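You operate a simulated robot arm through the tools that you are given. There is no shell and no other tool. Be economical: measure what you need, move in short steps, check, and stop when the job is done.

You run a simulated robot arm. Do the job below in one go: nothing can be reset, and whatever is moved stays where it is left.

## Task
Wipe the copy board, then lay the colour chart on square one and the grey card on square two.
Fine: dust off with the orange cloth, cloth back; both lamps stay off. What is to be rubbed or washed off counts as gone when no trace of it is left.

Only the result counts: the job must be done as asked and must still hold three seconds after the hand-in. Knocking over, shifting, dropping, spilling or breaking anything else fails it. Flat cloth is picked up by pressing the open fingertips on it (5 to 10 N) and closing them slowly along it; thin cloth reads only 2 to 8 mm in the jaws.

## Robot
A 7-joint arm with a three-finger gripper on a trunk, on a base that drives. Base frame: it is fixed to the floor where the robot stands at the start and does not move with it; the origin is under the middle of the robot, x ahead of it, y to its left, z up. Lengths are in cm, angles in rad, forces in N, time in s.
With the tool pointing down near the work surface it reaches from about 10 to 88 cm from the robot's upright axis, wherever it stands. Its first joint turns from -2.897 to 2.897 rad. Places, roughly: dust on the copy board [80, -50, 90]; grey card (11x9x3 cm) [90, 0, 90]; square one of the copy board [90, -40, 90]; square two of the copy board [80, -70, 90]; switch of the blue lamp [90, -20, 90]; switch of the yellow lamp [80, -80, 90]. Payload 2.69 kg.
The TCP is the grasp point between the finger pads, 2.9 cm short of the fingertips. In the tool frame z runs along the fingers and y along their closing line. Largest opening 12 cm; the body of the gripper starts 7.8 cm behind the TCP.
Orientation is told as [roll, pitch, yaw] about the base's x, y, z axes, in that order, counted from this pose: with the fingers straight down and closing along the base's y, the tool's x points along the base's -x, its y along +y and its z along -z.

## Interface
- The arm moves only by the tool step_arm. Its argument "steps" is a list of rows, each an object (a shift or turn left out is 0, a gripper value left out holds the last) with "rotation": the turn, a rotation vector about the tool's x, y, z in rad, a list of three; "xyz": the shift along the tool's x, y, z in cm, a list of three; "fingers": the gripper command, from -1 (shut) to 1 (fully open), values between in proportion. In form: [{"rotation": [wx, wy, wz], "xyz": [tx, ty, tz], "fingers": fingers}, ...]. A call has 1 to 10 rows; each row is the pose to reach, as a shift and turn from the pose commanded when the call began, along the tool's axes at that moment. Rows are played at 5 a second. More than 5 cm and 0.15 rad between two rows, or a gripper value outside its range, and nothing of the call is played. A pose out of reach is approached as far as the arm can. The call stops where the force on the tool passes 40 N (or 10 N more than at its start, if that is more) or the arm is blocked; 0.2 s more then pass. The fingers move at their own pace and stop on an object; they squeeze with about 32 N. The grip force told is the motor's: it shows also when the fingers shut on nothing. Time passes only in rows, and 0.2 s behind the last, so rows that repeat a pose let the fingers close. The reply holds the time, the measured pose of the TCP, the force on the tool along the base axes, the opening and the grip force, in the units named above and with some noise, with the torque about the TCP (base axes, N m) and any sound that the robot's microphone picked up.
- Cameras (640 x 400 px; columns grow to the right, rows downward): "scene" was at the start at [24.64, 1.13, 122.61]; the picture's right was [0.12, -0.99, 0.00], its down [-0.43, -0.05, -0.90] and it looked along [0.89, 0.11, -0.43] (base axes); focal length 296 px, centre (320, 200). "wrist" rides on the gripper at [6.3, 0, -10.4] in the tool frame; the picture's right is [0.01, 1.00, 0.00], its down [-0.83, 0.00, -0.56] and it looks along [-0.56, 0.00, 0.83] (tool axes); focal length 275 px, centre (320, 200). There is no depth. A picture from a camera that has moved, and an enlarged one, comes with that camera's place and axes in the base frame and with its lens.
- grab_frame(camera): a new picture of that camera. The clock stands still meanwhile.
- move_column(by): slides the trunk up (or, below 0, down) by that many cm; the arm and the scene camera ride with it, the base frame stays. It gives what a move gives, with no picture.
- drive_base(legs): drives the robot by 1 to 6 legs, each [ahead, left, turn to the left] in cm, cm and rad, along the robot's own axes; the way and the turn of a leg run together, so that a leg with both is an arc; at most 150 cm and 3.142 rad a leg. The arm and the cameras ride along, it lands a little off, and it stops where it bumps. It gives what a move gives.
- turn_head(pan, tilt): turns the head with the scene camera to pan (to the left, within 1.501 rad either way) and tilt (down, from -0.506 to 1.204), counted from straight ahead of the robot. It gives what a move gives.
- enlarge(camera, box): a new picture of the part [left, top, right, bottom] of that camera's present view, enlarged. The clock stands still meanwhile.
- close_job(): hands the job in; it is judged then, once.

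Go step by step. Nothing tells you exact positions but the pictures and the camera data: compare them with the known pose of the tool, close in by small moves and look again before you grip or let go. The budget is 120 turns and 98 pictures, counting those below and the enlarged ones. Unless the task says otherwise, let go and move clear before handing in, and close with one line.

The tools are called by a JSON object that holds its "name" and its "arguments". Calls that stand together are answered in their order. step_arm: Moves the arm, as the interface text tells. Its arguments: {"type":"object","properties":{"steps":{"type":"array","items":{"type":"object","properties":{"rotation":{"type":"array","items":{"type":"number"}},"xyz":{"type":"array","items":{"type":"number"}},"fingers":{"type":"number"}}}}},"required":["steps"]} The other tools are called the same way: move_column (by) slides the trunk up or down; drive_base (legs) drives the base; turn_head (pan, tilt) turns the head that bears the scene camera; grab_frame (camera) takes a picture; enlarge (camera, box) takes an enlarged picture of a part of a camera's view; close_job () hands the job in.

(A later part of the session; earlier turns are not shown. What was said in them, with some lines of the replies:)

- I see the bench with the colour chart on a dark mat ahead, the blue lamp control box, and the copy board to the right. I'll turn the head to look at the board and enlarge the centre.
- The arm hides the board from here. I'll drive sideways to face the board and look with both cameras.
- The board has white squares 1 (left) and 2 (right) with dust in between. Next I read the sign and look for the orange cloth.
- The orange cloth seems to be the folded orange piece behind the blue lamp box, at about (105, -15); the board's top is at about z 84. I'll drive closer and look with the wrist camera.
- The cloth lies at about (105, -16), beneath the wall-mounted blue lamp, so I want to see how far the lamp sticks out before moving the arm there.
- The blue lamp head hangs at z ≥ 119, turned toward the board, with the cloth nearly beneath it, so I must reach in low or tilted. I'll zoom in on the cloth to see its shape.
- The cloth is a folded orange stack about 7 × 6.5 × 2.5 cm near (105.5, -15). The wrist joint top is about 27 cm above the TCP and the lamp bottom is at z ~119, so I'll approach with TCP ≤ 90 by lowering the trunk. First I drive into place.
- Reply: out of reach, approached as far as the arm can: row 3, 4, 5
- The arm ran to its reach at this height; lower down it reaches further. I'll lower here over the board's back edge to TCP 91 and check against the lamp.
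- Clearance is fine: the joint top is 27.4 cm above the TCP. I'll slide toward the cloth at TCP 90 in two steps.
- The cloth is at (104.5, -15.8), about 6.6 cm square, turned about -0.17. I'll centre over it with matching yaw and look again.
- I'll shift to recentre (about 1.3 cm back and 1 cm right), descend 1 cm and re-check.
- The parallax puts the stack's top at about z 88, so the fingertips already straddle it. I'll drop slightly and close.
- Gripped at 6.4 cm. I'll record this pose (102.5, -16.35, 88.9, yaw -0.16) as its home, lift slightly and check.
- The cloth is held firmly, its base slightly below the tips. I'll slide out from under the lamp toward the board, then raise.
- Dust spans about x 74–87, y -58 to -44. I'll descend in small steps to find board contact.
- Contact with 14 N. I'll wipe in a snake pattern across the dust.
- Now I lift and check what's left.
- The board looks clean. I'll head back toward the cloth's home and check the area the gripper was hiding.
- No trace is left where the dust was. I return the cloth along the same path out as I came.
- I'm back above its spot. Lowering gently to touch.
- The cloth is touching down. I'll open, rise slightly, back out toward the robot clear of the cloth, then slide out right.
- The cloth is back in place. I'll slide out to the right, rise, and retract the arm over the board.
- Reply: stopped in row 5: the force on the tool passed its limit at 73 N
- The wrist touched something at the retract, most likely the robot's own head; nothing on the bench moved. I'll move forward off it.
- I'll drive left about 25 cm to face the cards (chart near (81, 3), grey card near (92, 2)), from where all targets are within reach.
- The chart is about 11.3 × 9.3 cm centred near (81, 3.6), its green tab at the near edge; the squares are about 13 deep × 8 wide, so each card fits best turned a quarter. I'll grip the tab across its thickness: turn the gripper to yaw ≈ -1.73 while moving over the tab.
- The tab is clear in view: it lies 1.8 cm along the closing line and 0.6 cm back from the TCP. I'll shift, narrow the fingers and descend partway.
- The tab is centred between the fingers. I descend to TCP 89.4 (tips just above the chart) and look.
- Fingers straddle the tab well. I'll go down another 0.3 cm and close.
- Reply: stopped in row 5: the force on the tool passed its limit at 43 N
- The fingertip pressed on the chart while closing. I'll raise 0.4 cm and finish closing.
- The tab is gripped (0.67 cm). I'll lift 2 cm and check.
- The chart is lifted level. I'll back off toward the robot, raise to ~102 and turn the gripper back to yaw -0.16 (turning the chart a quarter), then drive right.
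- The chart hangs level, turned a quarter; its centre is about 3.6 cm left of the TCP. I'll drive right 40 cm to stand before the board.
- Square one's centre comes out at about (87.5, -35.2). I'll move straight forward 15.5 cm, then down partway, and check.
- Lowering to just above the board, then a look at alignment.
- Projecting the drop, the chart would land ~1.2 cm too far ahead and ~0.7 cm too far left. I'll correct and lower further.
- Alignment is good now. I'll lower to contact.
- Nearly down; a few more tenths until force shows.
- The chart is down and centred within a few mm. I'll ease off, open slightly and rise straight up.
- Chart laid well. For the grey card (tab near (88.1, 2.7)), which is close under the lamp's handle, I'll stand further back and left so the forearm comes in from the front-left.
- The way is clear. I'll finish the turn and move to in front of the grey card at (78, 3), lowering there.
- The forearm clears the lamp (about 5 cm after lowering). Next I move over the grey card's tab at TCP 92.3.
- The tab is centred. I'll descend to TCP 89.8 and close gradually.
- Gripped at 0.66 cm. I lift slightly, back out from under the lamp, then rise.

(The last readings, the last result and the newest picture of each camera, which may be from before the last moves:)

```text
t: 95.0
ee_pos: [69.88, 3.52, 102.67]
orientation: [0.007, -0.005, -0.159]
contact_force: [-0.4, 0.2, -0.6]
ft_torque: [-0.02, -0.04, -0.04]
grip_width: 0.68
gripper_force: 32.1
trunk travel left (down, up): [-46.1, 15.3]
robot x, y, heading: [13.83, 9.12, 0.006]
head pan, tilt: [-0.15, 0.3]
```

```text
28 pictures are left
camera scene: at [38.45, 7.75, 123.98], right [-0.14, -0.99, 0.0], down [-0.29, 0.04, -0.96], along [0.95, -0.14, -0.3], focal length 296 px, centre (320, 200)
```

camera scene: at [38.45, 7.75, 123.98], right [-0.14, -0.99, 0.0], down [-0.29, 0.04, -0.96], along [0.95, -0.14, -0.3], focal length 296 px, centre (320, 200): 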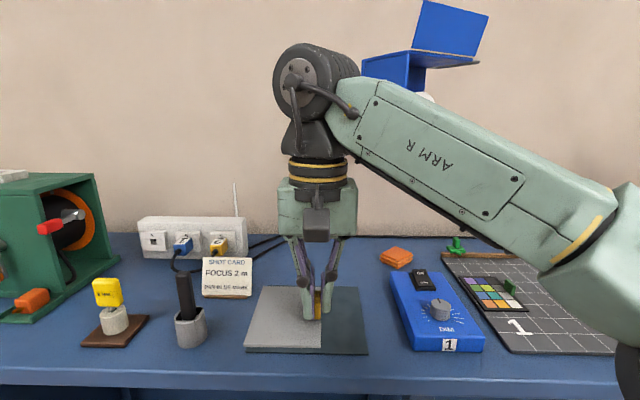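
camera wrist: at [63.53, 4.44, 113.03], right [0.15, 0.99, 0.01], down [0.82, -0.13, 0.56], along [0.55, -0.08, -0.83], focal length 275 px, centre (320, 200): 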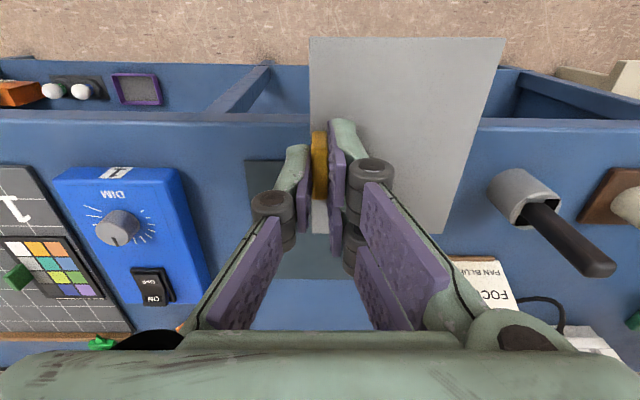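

The grey card is held level, turned a quarter. I'll drive right to stand before the board for square two.

{"name": "drive_base", "arguments": {"legs": [[0, -66, 0], [6, 0, 0]]}}

{"name": "turn_head", "arguments": {"pan": -0.35, "tilt": 0.5}}

{"name": "grab_frame", "arguments": {"camera": "wrist"}}

{"name": "grab_frame", "arguments": {"camera": "scene"}}

```text
t: 101.1
ee_pos: [76.25, -62.09, 102.71]
orientation: [0.008, -0.005, -0.159]
contact_force: [0.1, -0.2, 0.0]
ft_torque: [0.04, 0.03, 0.01]
grip_width: 0.69
gripper_force: 32.2
trunk travel left (down, up): [-46.1, 15.3]
robot x, y, heading: [19.9, -56.61, 0.008]
head pan, tilt: [-0.15, 0.3]
```

```text
t: 101.8
ee_pos: [76.25, -62.0, 102.64]
orientation: [0.009, -0.004, -0.157]
contact_force: [-0.1, 0.3, 1.1]
ft_torque: [-0.04, -0.01, -0.02]
grip_width: 0.69
gripper_force: 31.8
trunk travel left (down, up): [-46.1, 15.3]
robot x, y, heading: [20.33, -56.75, 0.006]
head pan, tilt: [-0.351, 0.499]
```

```text
27 pictures are left
camera wrist: at [69.93, -61.14, 113.01], right [0.15, 0.99, 0.01], down [0.82, -0.13, 0.56], along [0.55, -0.08, -0.83], focal length 275 px, centre (320, 200)
```

wrist: 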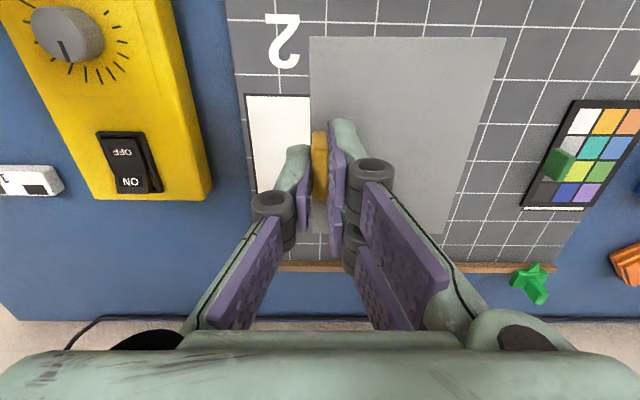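

```text
26 pictures are left
camera scene: at [44.16, -59.58, 122.14], right [-0.34, -0.94, 0.0], down [-0.45, 0.16, -0.88], along [0.83, -0.3, -0.48], focal length 296 px, centre (320, 200)
```

scene: 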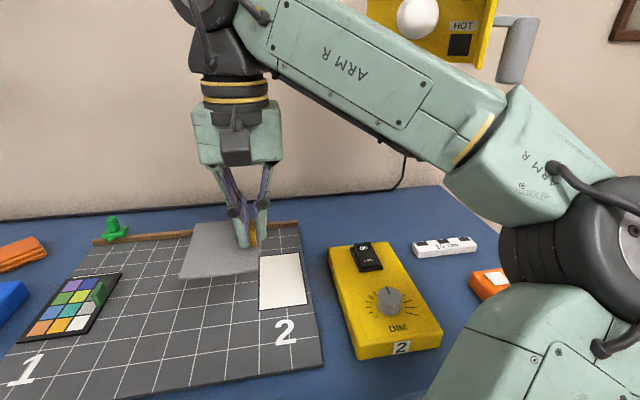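

The yellow lamp head hangs over the right side, so I'll lower first here to TCP 93 (over empty board), then slide right over square two.

{"name": "step_arm", "arguments": {"steps": [{"xyz": [0, 0, 4]}, {"xyz": [0, 0, 7]}, {"xyz": [0, 0, 9.7]}, {"xyz": [-2, -2.5, 9.7]}, {"xyz": [-4, -5, 9.7]}]}}

{"name": "grab_frame", "arguments": {"camera": "scene"}}

```text
t: 103.0
ee_pos: [79.62, -67.48, 92.83]
orientation: [0.007, -0.005, -0.159]
contact_force: [-1.2, -0.2, 0.6]
ft_torque: [0.04, 0.0, 0.03]
grip_width: 0.66
gripper_force: 31.9
trunk travel left (down, up): [-46.1, 15.3]
robot x, y, heading: [20.47, -56.62, 0.006]
head pan, tilt: [-0.351, 0.499]
```

```text
25 pictures are left
camera scene: at [44.16, -59.59, 122.14], right [-0.34, -0.94, 0.0], down [-0.45, 0.16, -0.88], along [0.83, -0.3, -0.48], focal length 296 px, centre (320, 200)
```

scene: 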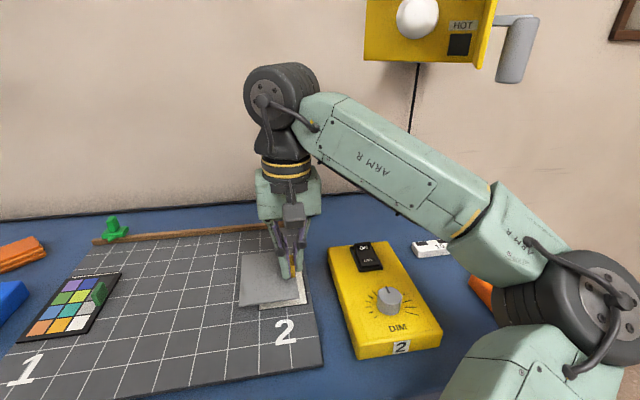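

Clear on all sides. Final shift onto square two and down to TCP 91.2 for an alignment check.

{"name": "step_arm", "arguments": {"steps": [{"xyz": [-2.1, -2.6, 0]}, {"xyz": [-2.1, -2.6, 1.0]}, {"xyz": [-2.1, -2.6, 1.7]}]}}

{"name": "enlarge", "arguments": {"camera": "scene", "box": [210, 225, 370, 325]}}

{"name": "grab_frame", "arguments": {"camera": "wrist"}}

```text
t: 103.8
ee_pos: [81.11, -70.47, 91.24]
orientation: [0.007, -0.006, -0.16]
contact_force: [0.2, 0.4, 0.6]
ft_torque: [-0.02, 0.01, 0.01]
grip_width: 0.71
gripper_force: 32.2
trunk travel left (down, up): [-46.1, 15.3]
robot x, y, heading: [19.88, -56.42, 0.004]
head pan, tilt: [-0.351, 0.499]
```

```text
4.00 times, centred on (290, 275) of scene
camera zoom: at [44.16, -59.58, 122.14], right [-0.34, -0.94, 0.0], down [-0.45, 0.16, -0.88], along [0.83, -0.3, -0.48], focal length 1185 px, centre (440, -100)
```

zoom: 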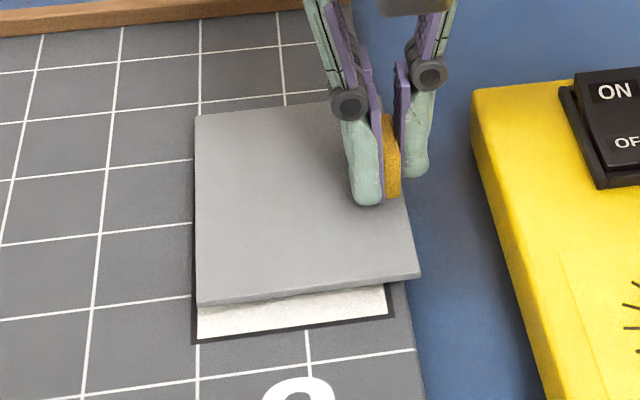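

```text
23 pictures are left
camera wrist: at [74.82, -69.53, 101.56], right [0.15, 0.99, 0.01], down [0.82, -0.13, 0.56], along [0.55, -0.08, -0.83], focal length 275 px, centre (320, 200)
```

wrist: 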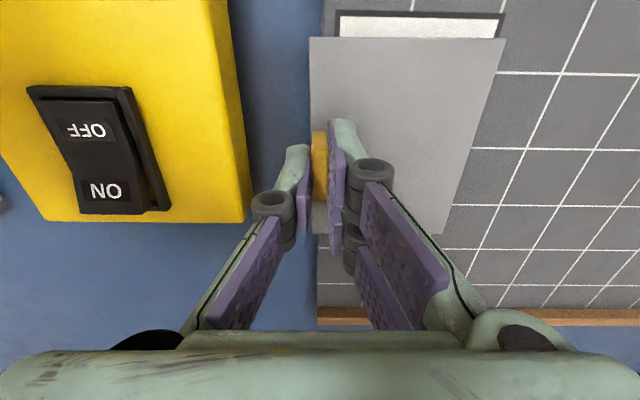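

After the drop the card would sit ~0.55 cm too far right and ~0.5 cm too far ahead. I'll correct and lower.

{"name": "step_arm", "arguments": {"steps": [{"xyz": [0.5, 0.55, 0]}, {"xyz": [0.5, 0.55, 0.5]}, {"xyz": [0.5, 0.55, 0.85]}]}}

{"name": "enlarge", "arguments": {"camera": "scene", "box": [210, 225, 370, 325]}}

```text
t: 104.6
ee_pos: [80.71, -69.89, 90.36]
orientation: [0.008, -0.005, -0.159]
contact_force: [-0.1, 0.0, -0.3]
ft_torque: [-0.02, 0.04, 0.01]
grip_width: 0.69
gripper_force: 30.8
trunk travel left (down, up): [-46.1, 15.3]
robot x, y, heading: [20.14, -56.79, 0.01]
head pan, tilt: [-0.351, 0.499]
```

```text
4.00 times, centred on (290, 275) of scene
camera zoom: at [44.15, -59.58, 122.14], right [-0.34, -0.94, 0.0], down [-0.45, 0.16, -0.88], along [0.83, -0.3, -0.48], focal length 1185 px, centre (440, -100)
```

zoom: 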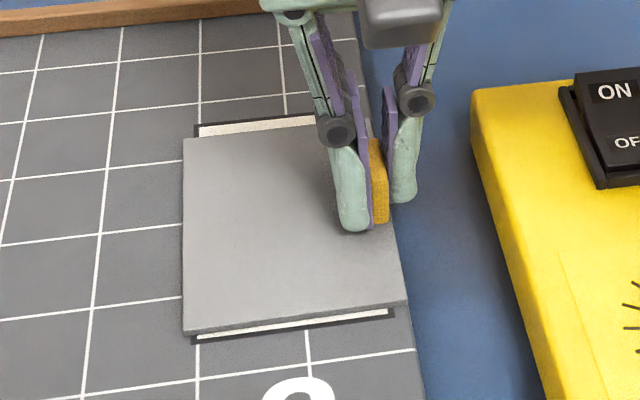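

Laterally centred now; it needs to go ~1.0 cm forward. I'll correct and lower onto the board.

{"name": "step_arm", "arguments": {"steps": [{"xyz": [-1.0, 0, 0]}, {"xyz": [-1.0, 0, 0.2]}, {"xyz": [-1.0, 0, 0.3]}]}}

{"name": "enlarge", "arguments": {"camera": "scene", "box": [210, 225, 370, 325]}}

```text
t: 105.4
ee_pos: [81.71, -70.0, 90.35]
orientation: [0.009, -0.009, -0.158]
contact_force: [4.1, -0.7, 22.1]
ft_torque: [0.12, 0.78, -0.03]
grip_width: 0.67
gripper_force: 31.9
trunk travel left (down, up): [-46.1, 15.3]
robot x, y, heading: [20.21, -56.72, 0.007]
head pan, tilt: [-0.351, 0.499]
```

```text
4.00 times, centred on (290, 275) of scene
camera zoom: at [44.06, -59.56, 122.2], right [-0.34, -0.94, 0.0], down [-0.45, 0.16, -0.88], along [0.83, -0.3, -0.48], focal length 1185 px, centre (440, -100)
```

zoom: 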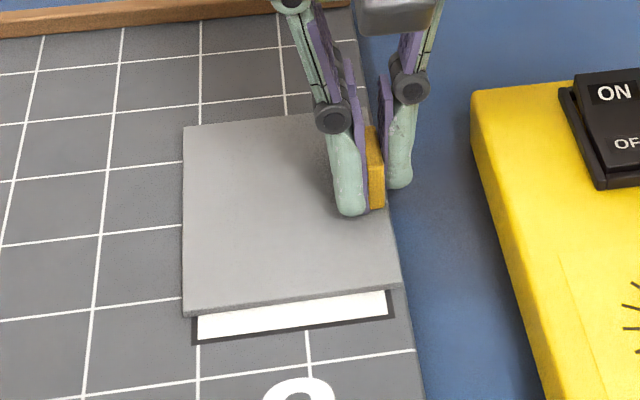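

It's touching, but now slightly too far ahead; I'll lift a touch, come back 0.55 cm and set it down.

{"name": "step_arm", "arguments": {"steps": [{"xyz": [0, 0, -0.5]}, {"xyz": [0.55, 0, -0.5]}, {"xyz": [0.55, 0, -0.2]}, {"xyz": [0.55, 0, -0.05]}]}}

{"name": "enlarge", "arguments": {"camera": "scene", "box": [210, 225, 370, 325]}}

```text
t: 106.4
ee_pos: [81.2, -69.99, 90.38]
orientation: [0.007, -0.009, -0.16]
contact_force: [1.9, 0.9, 16.6]
ft_torque: [0.09, 0.48, 0.0]
grip_width: 0.66
gripper_force: 31.7
trunk travel left (down, up): [-46.1, 15.3]
robot x, y, heading: [20.06, -56.67, 0.01]
head pan, tilt: [-0.351, 0.499]
```

```text
4.00 times, centred on (290, 275) of scene
camera zoom: at [44.07, -59.56, 122.19], right [-0.34, -0.94, 0.0], down [-0.45, 0.16, -0.88], along [0.83, -0.3, -0.48], focal length 1185 px, centre (440, -100)
```

zoom: 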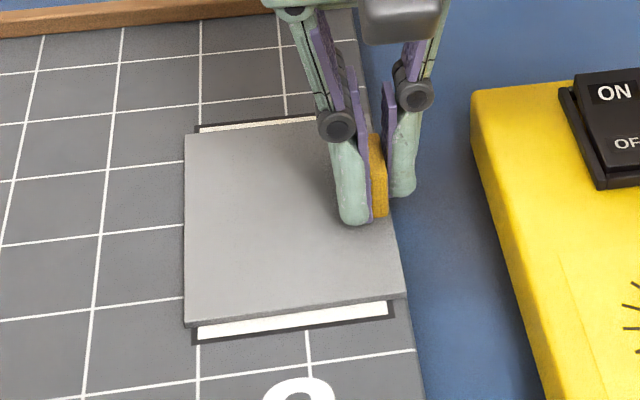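

Well centred on square two. I'll ease off, open slightly, rise a little, then move left and back before rising further.

{"name": "step_arm", "arguments": {"steps": [{"xyz": [0, 0, -0.15]}, {"xyz": [0, 0, -0.15], "fingers": -0.8}, {"xyz": [0, 0, -0.15], "fingers": -0.6}, {"xyz": [0, 0, -0.5], "fingers": -0.6}, {"xyz": [0, 0, -2]}, {"xyz": [0, 0, -4]}, {"xyz": [2, 3, -5]}, {"xyz": [5, 6, -7]}, {"xyz": [7, 8, -10]}, {"xyz": [9, 8, -12]}]}}

{"name": "grab_frame", "arguments": {"camera": "scene"}}

{"name": "grab_frame", "arguments": {"camera": "wrist"}}

```text
t: 108.6
ee_pos: [73.48, -60.51, 102.13]
orientation: [0.007, -0.006, -0.158]
contact_force: [-0.2, -0.1, 0.4]
ft_torque: [0.0, 0.01, 0.0]
grip_width: 2.41
gripper_force: 0.1
trunk travel left (down, up): [-46.1, 15.3]
robot x, y, heading: [20.19, -56.61, 0.009]
head pan, tilt: [-0.351, 0.499]
```

```text
19 pictures are left
camera scene: at [44.14, -59.58, 122.14], right [-0.34, -0.94, 0.0], down [-0.45, 0.16, -0.88], along [0.83, -0.3, -0.48], focal length 296 px, centre (320, 200)
```

scene: 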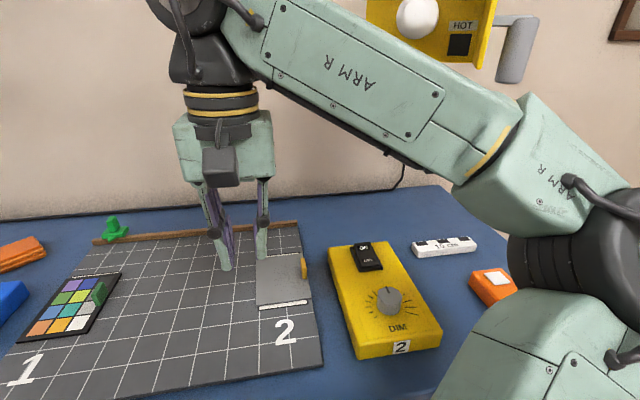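

```text
18 pictures are left
camera wrist: at [67.03, -59.69, 112.56], right [0.15, 0.99, 0.01], down [0.82, -0.13, 0.56], along [0.55, -0.08, -0.83], focal length 275 px, centre (320, 200)
```

wrist: 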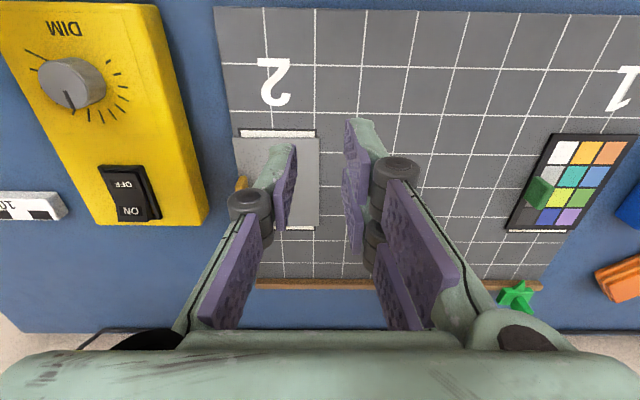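

Both cards are in place and the lamps look off. One last close check for dust traces and the cloth.

{"name": "enlarge", "arguments": {"camera": "wrist", "box": [300, 10, 640, 222]}}

{"name": "enlarge", "arguments": {"camera": "scene", "box": [0, 210, 320, 400]}}

```text
1.88 times, centred on (470, 116) of wrist
camera zoom: at [67.03, -59.69, 112.56], right [0.15, 0.99, 0.01], down [0.82, -0.13, 0.56], along [0.55, -0.08, -0.83], focal length 518 px, centre (38, 358)
```

zoom: 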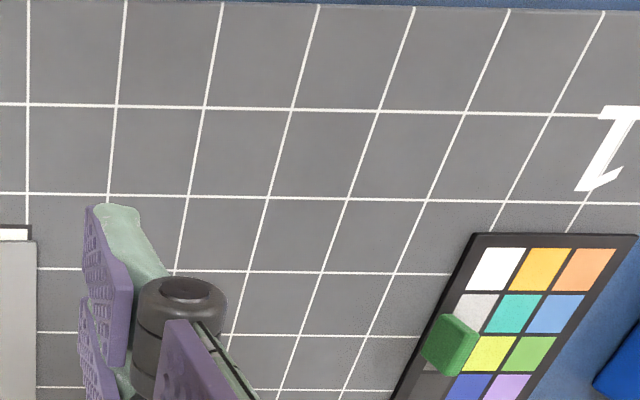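

```text
2.00 times, centred on (160, 305) of scene
camera zoom: at [44.14, -59.58, 122.14], right [-0.34, -0.94, 0.0], down [-0.45, 0.16, -0.88], along [0.83, -0.3, -0.48], focal length 593 px, centre (640, -10)
```

zoom: 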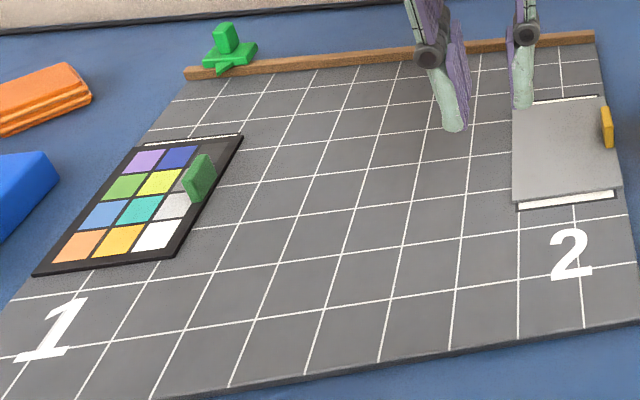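

The board shows no dust, both cards lie flat on their squares, the cloth is back and the gripper is clear. I'm handing in.

{"name": "close_job", "arguments": {}}

```text
The job is handed in.
```

The copy board is wiped clean, the colour chart lies on square one and the grey card on square two. The orange cloth is back in its place and both lamps were left off.
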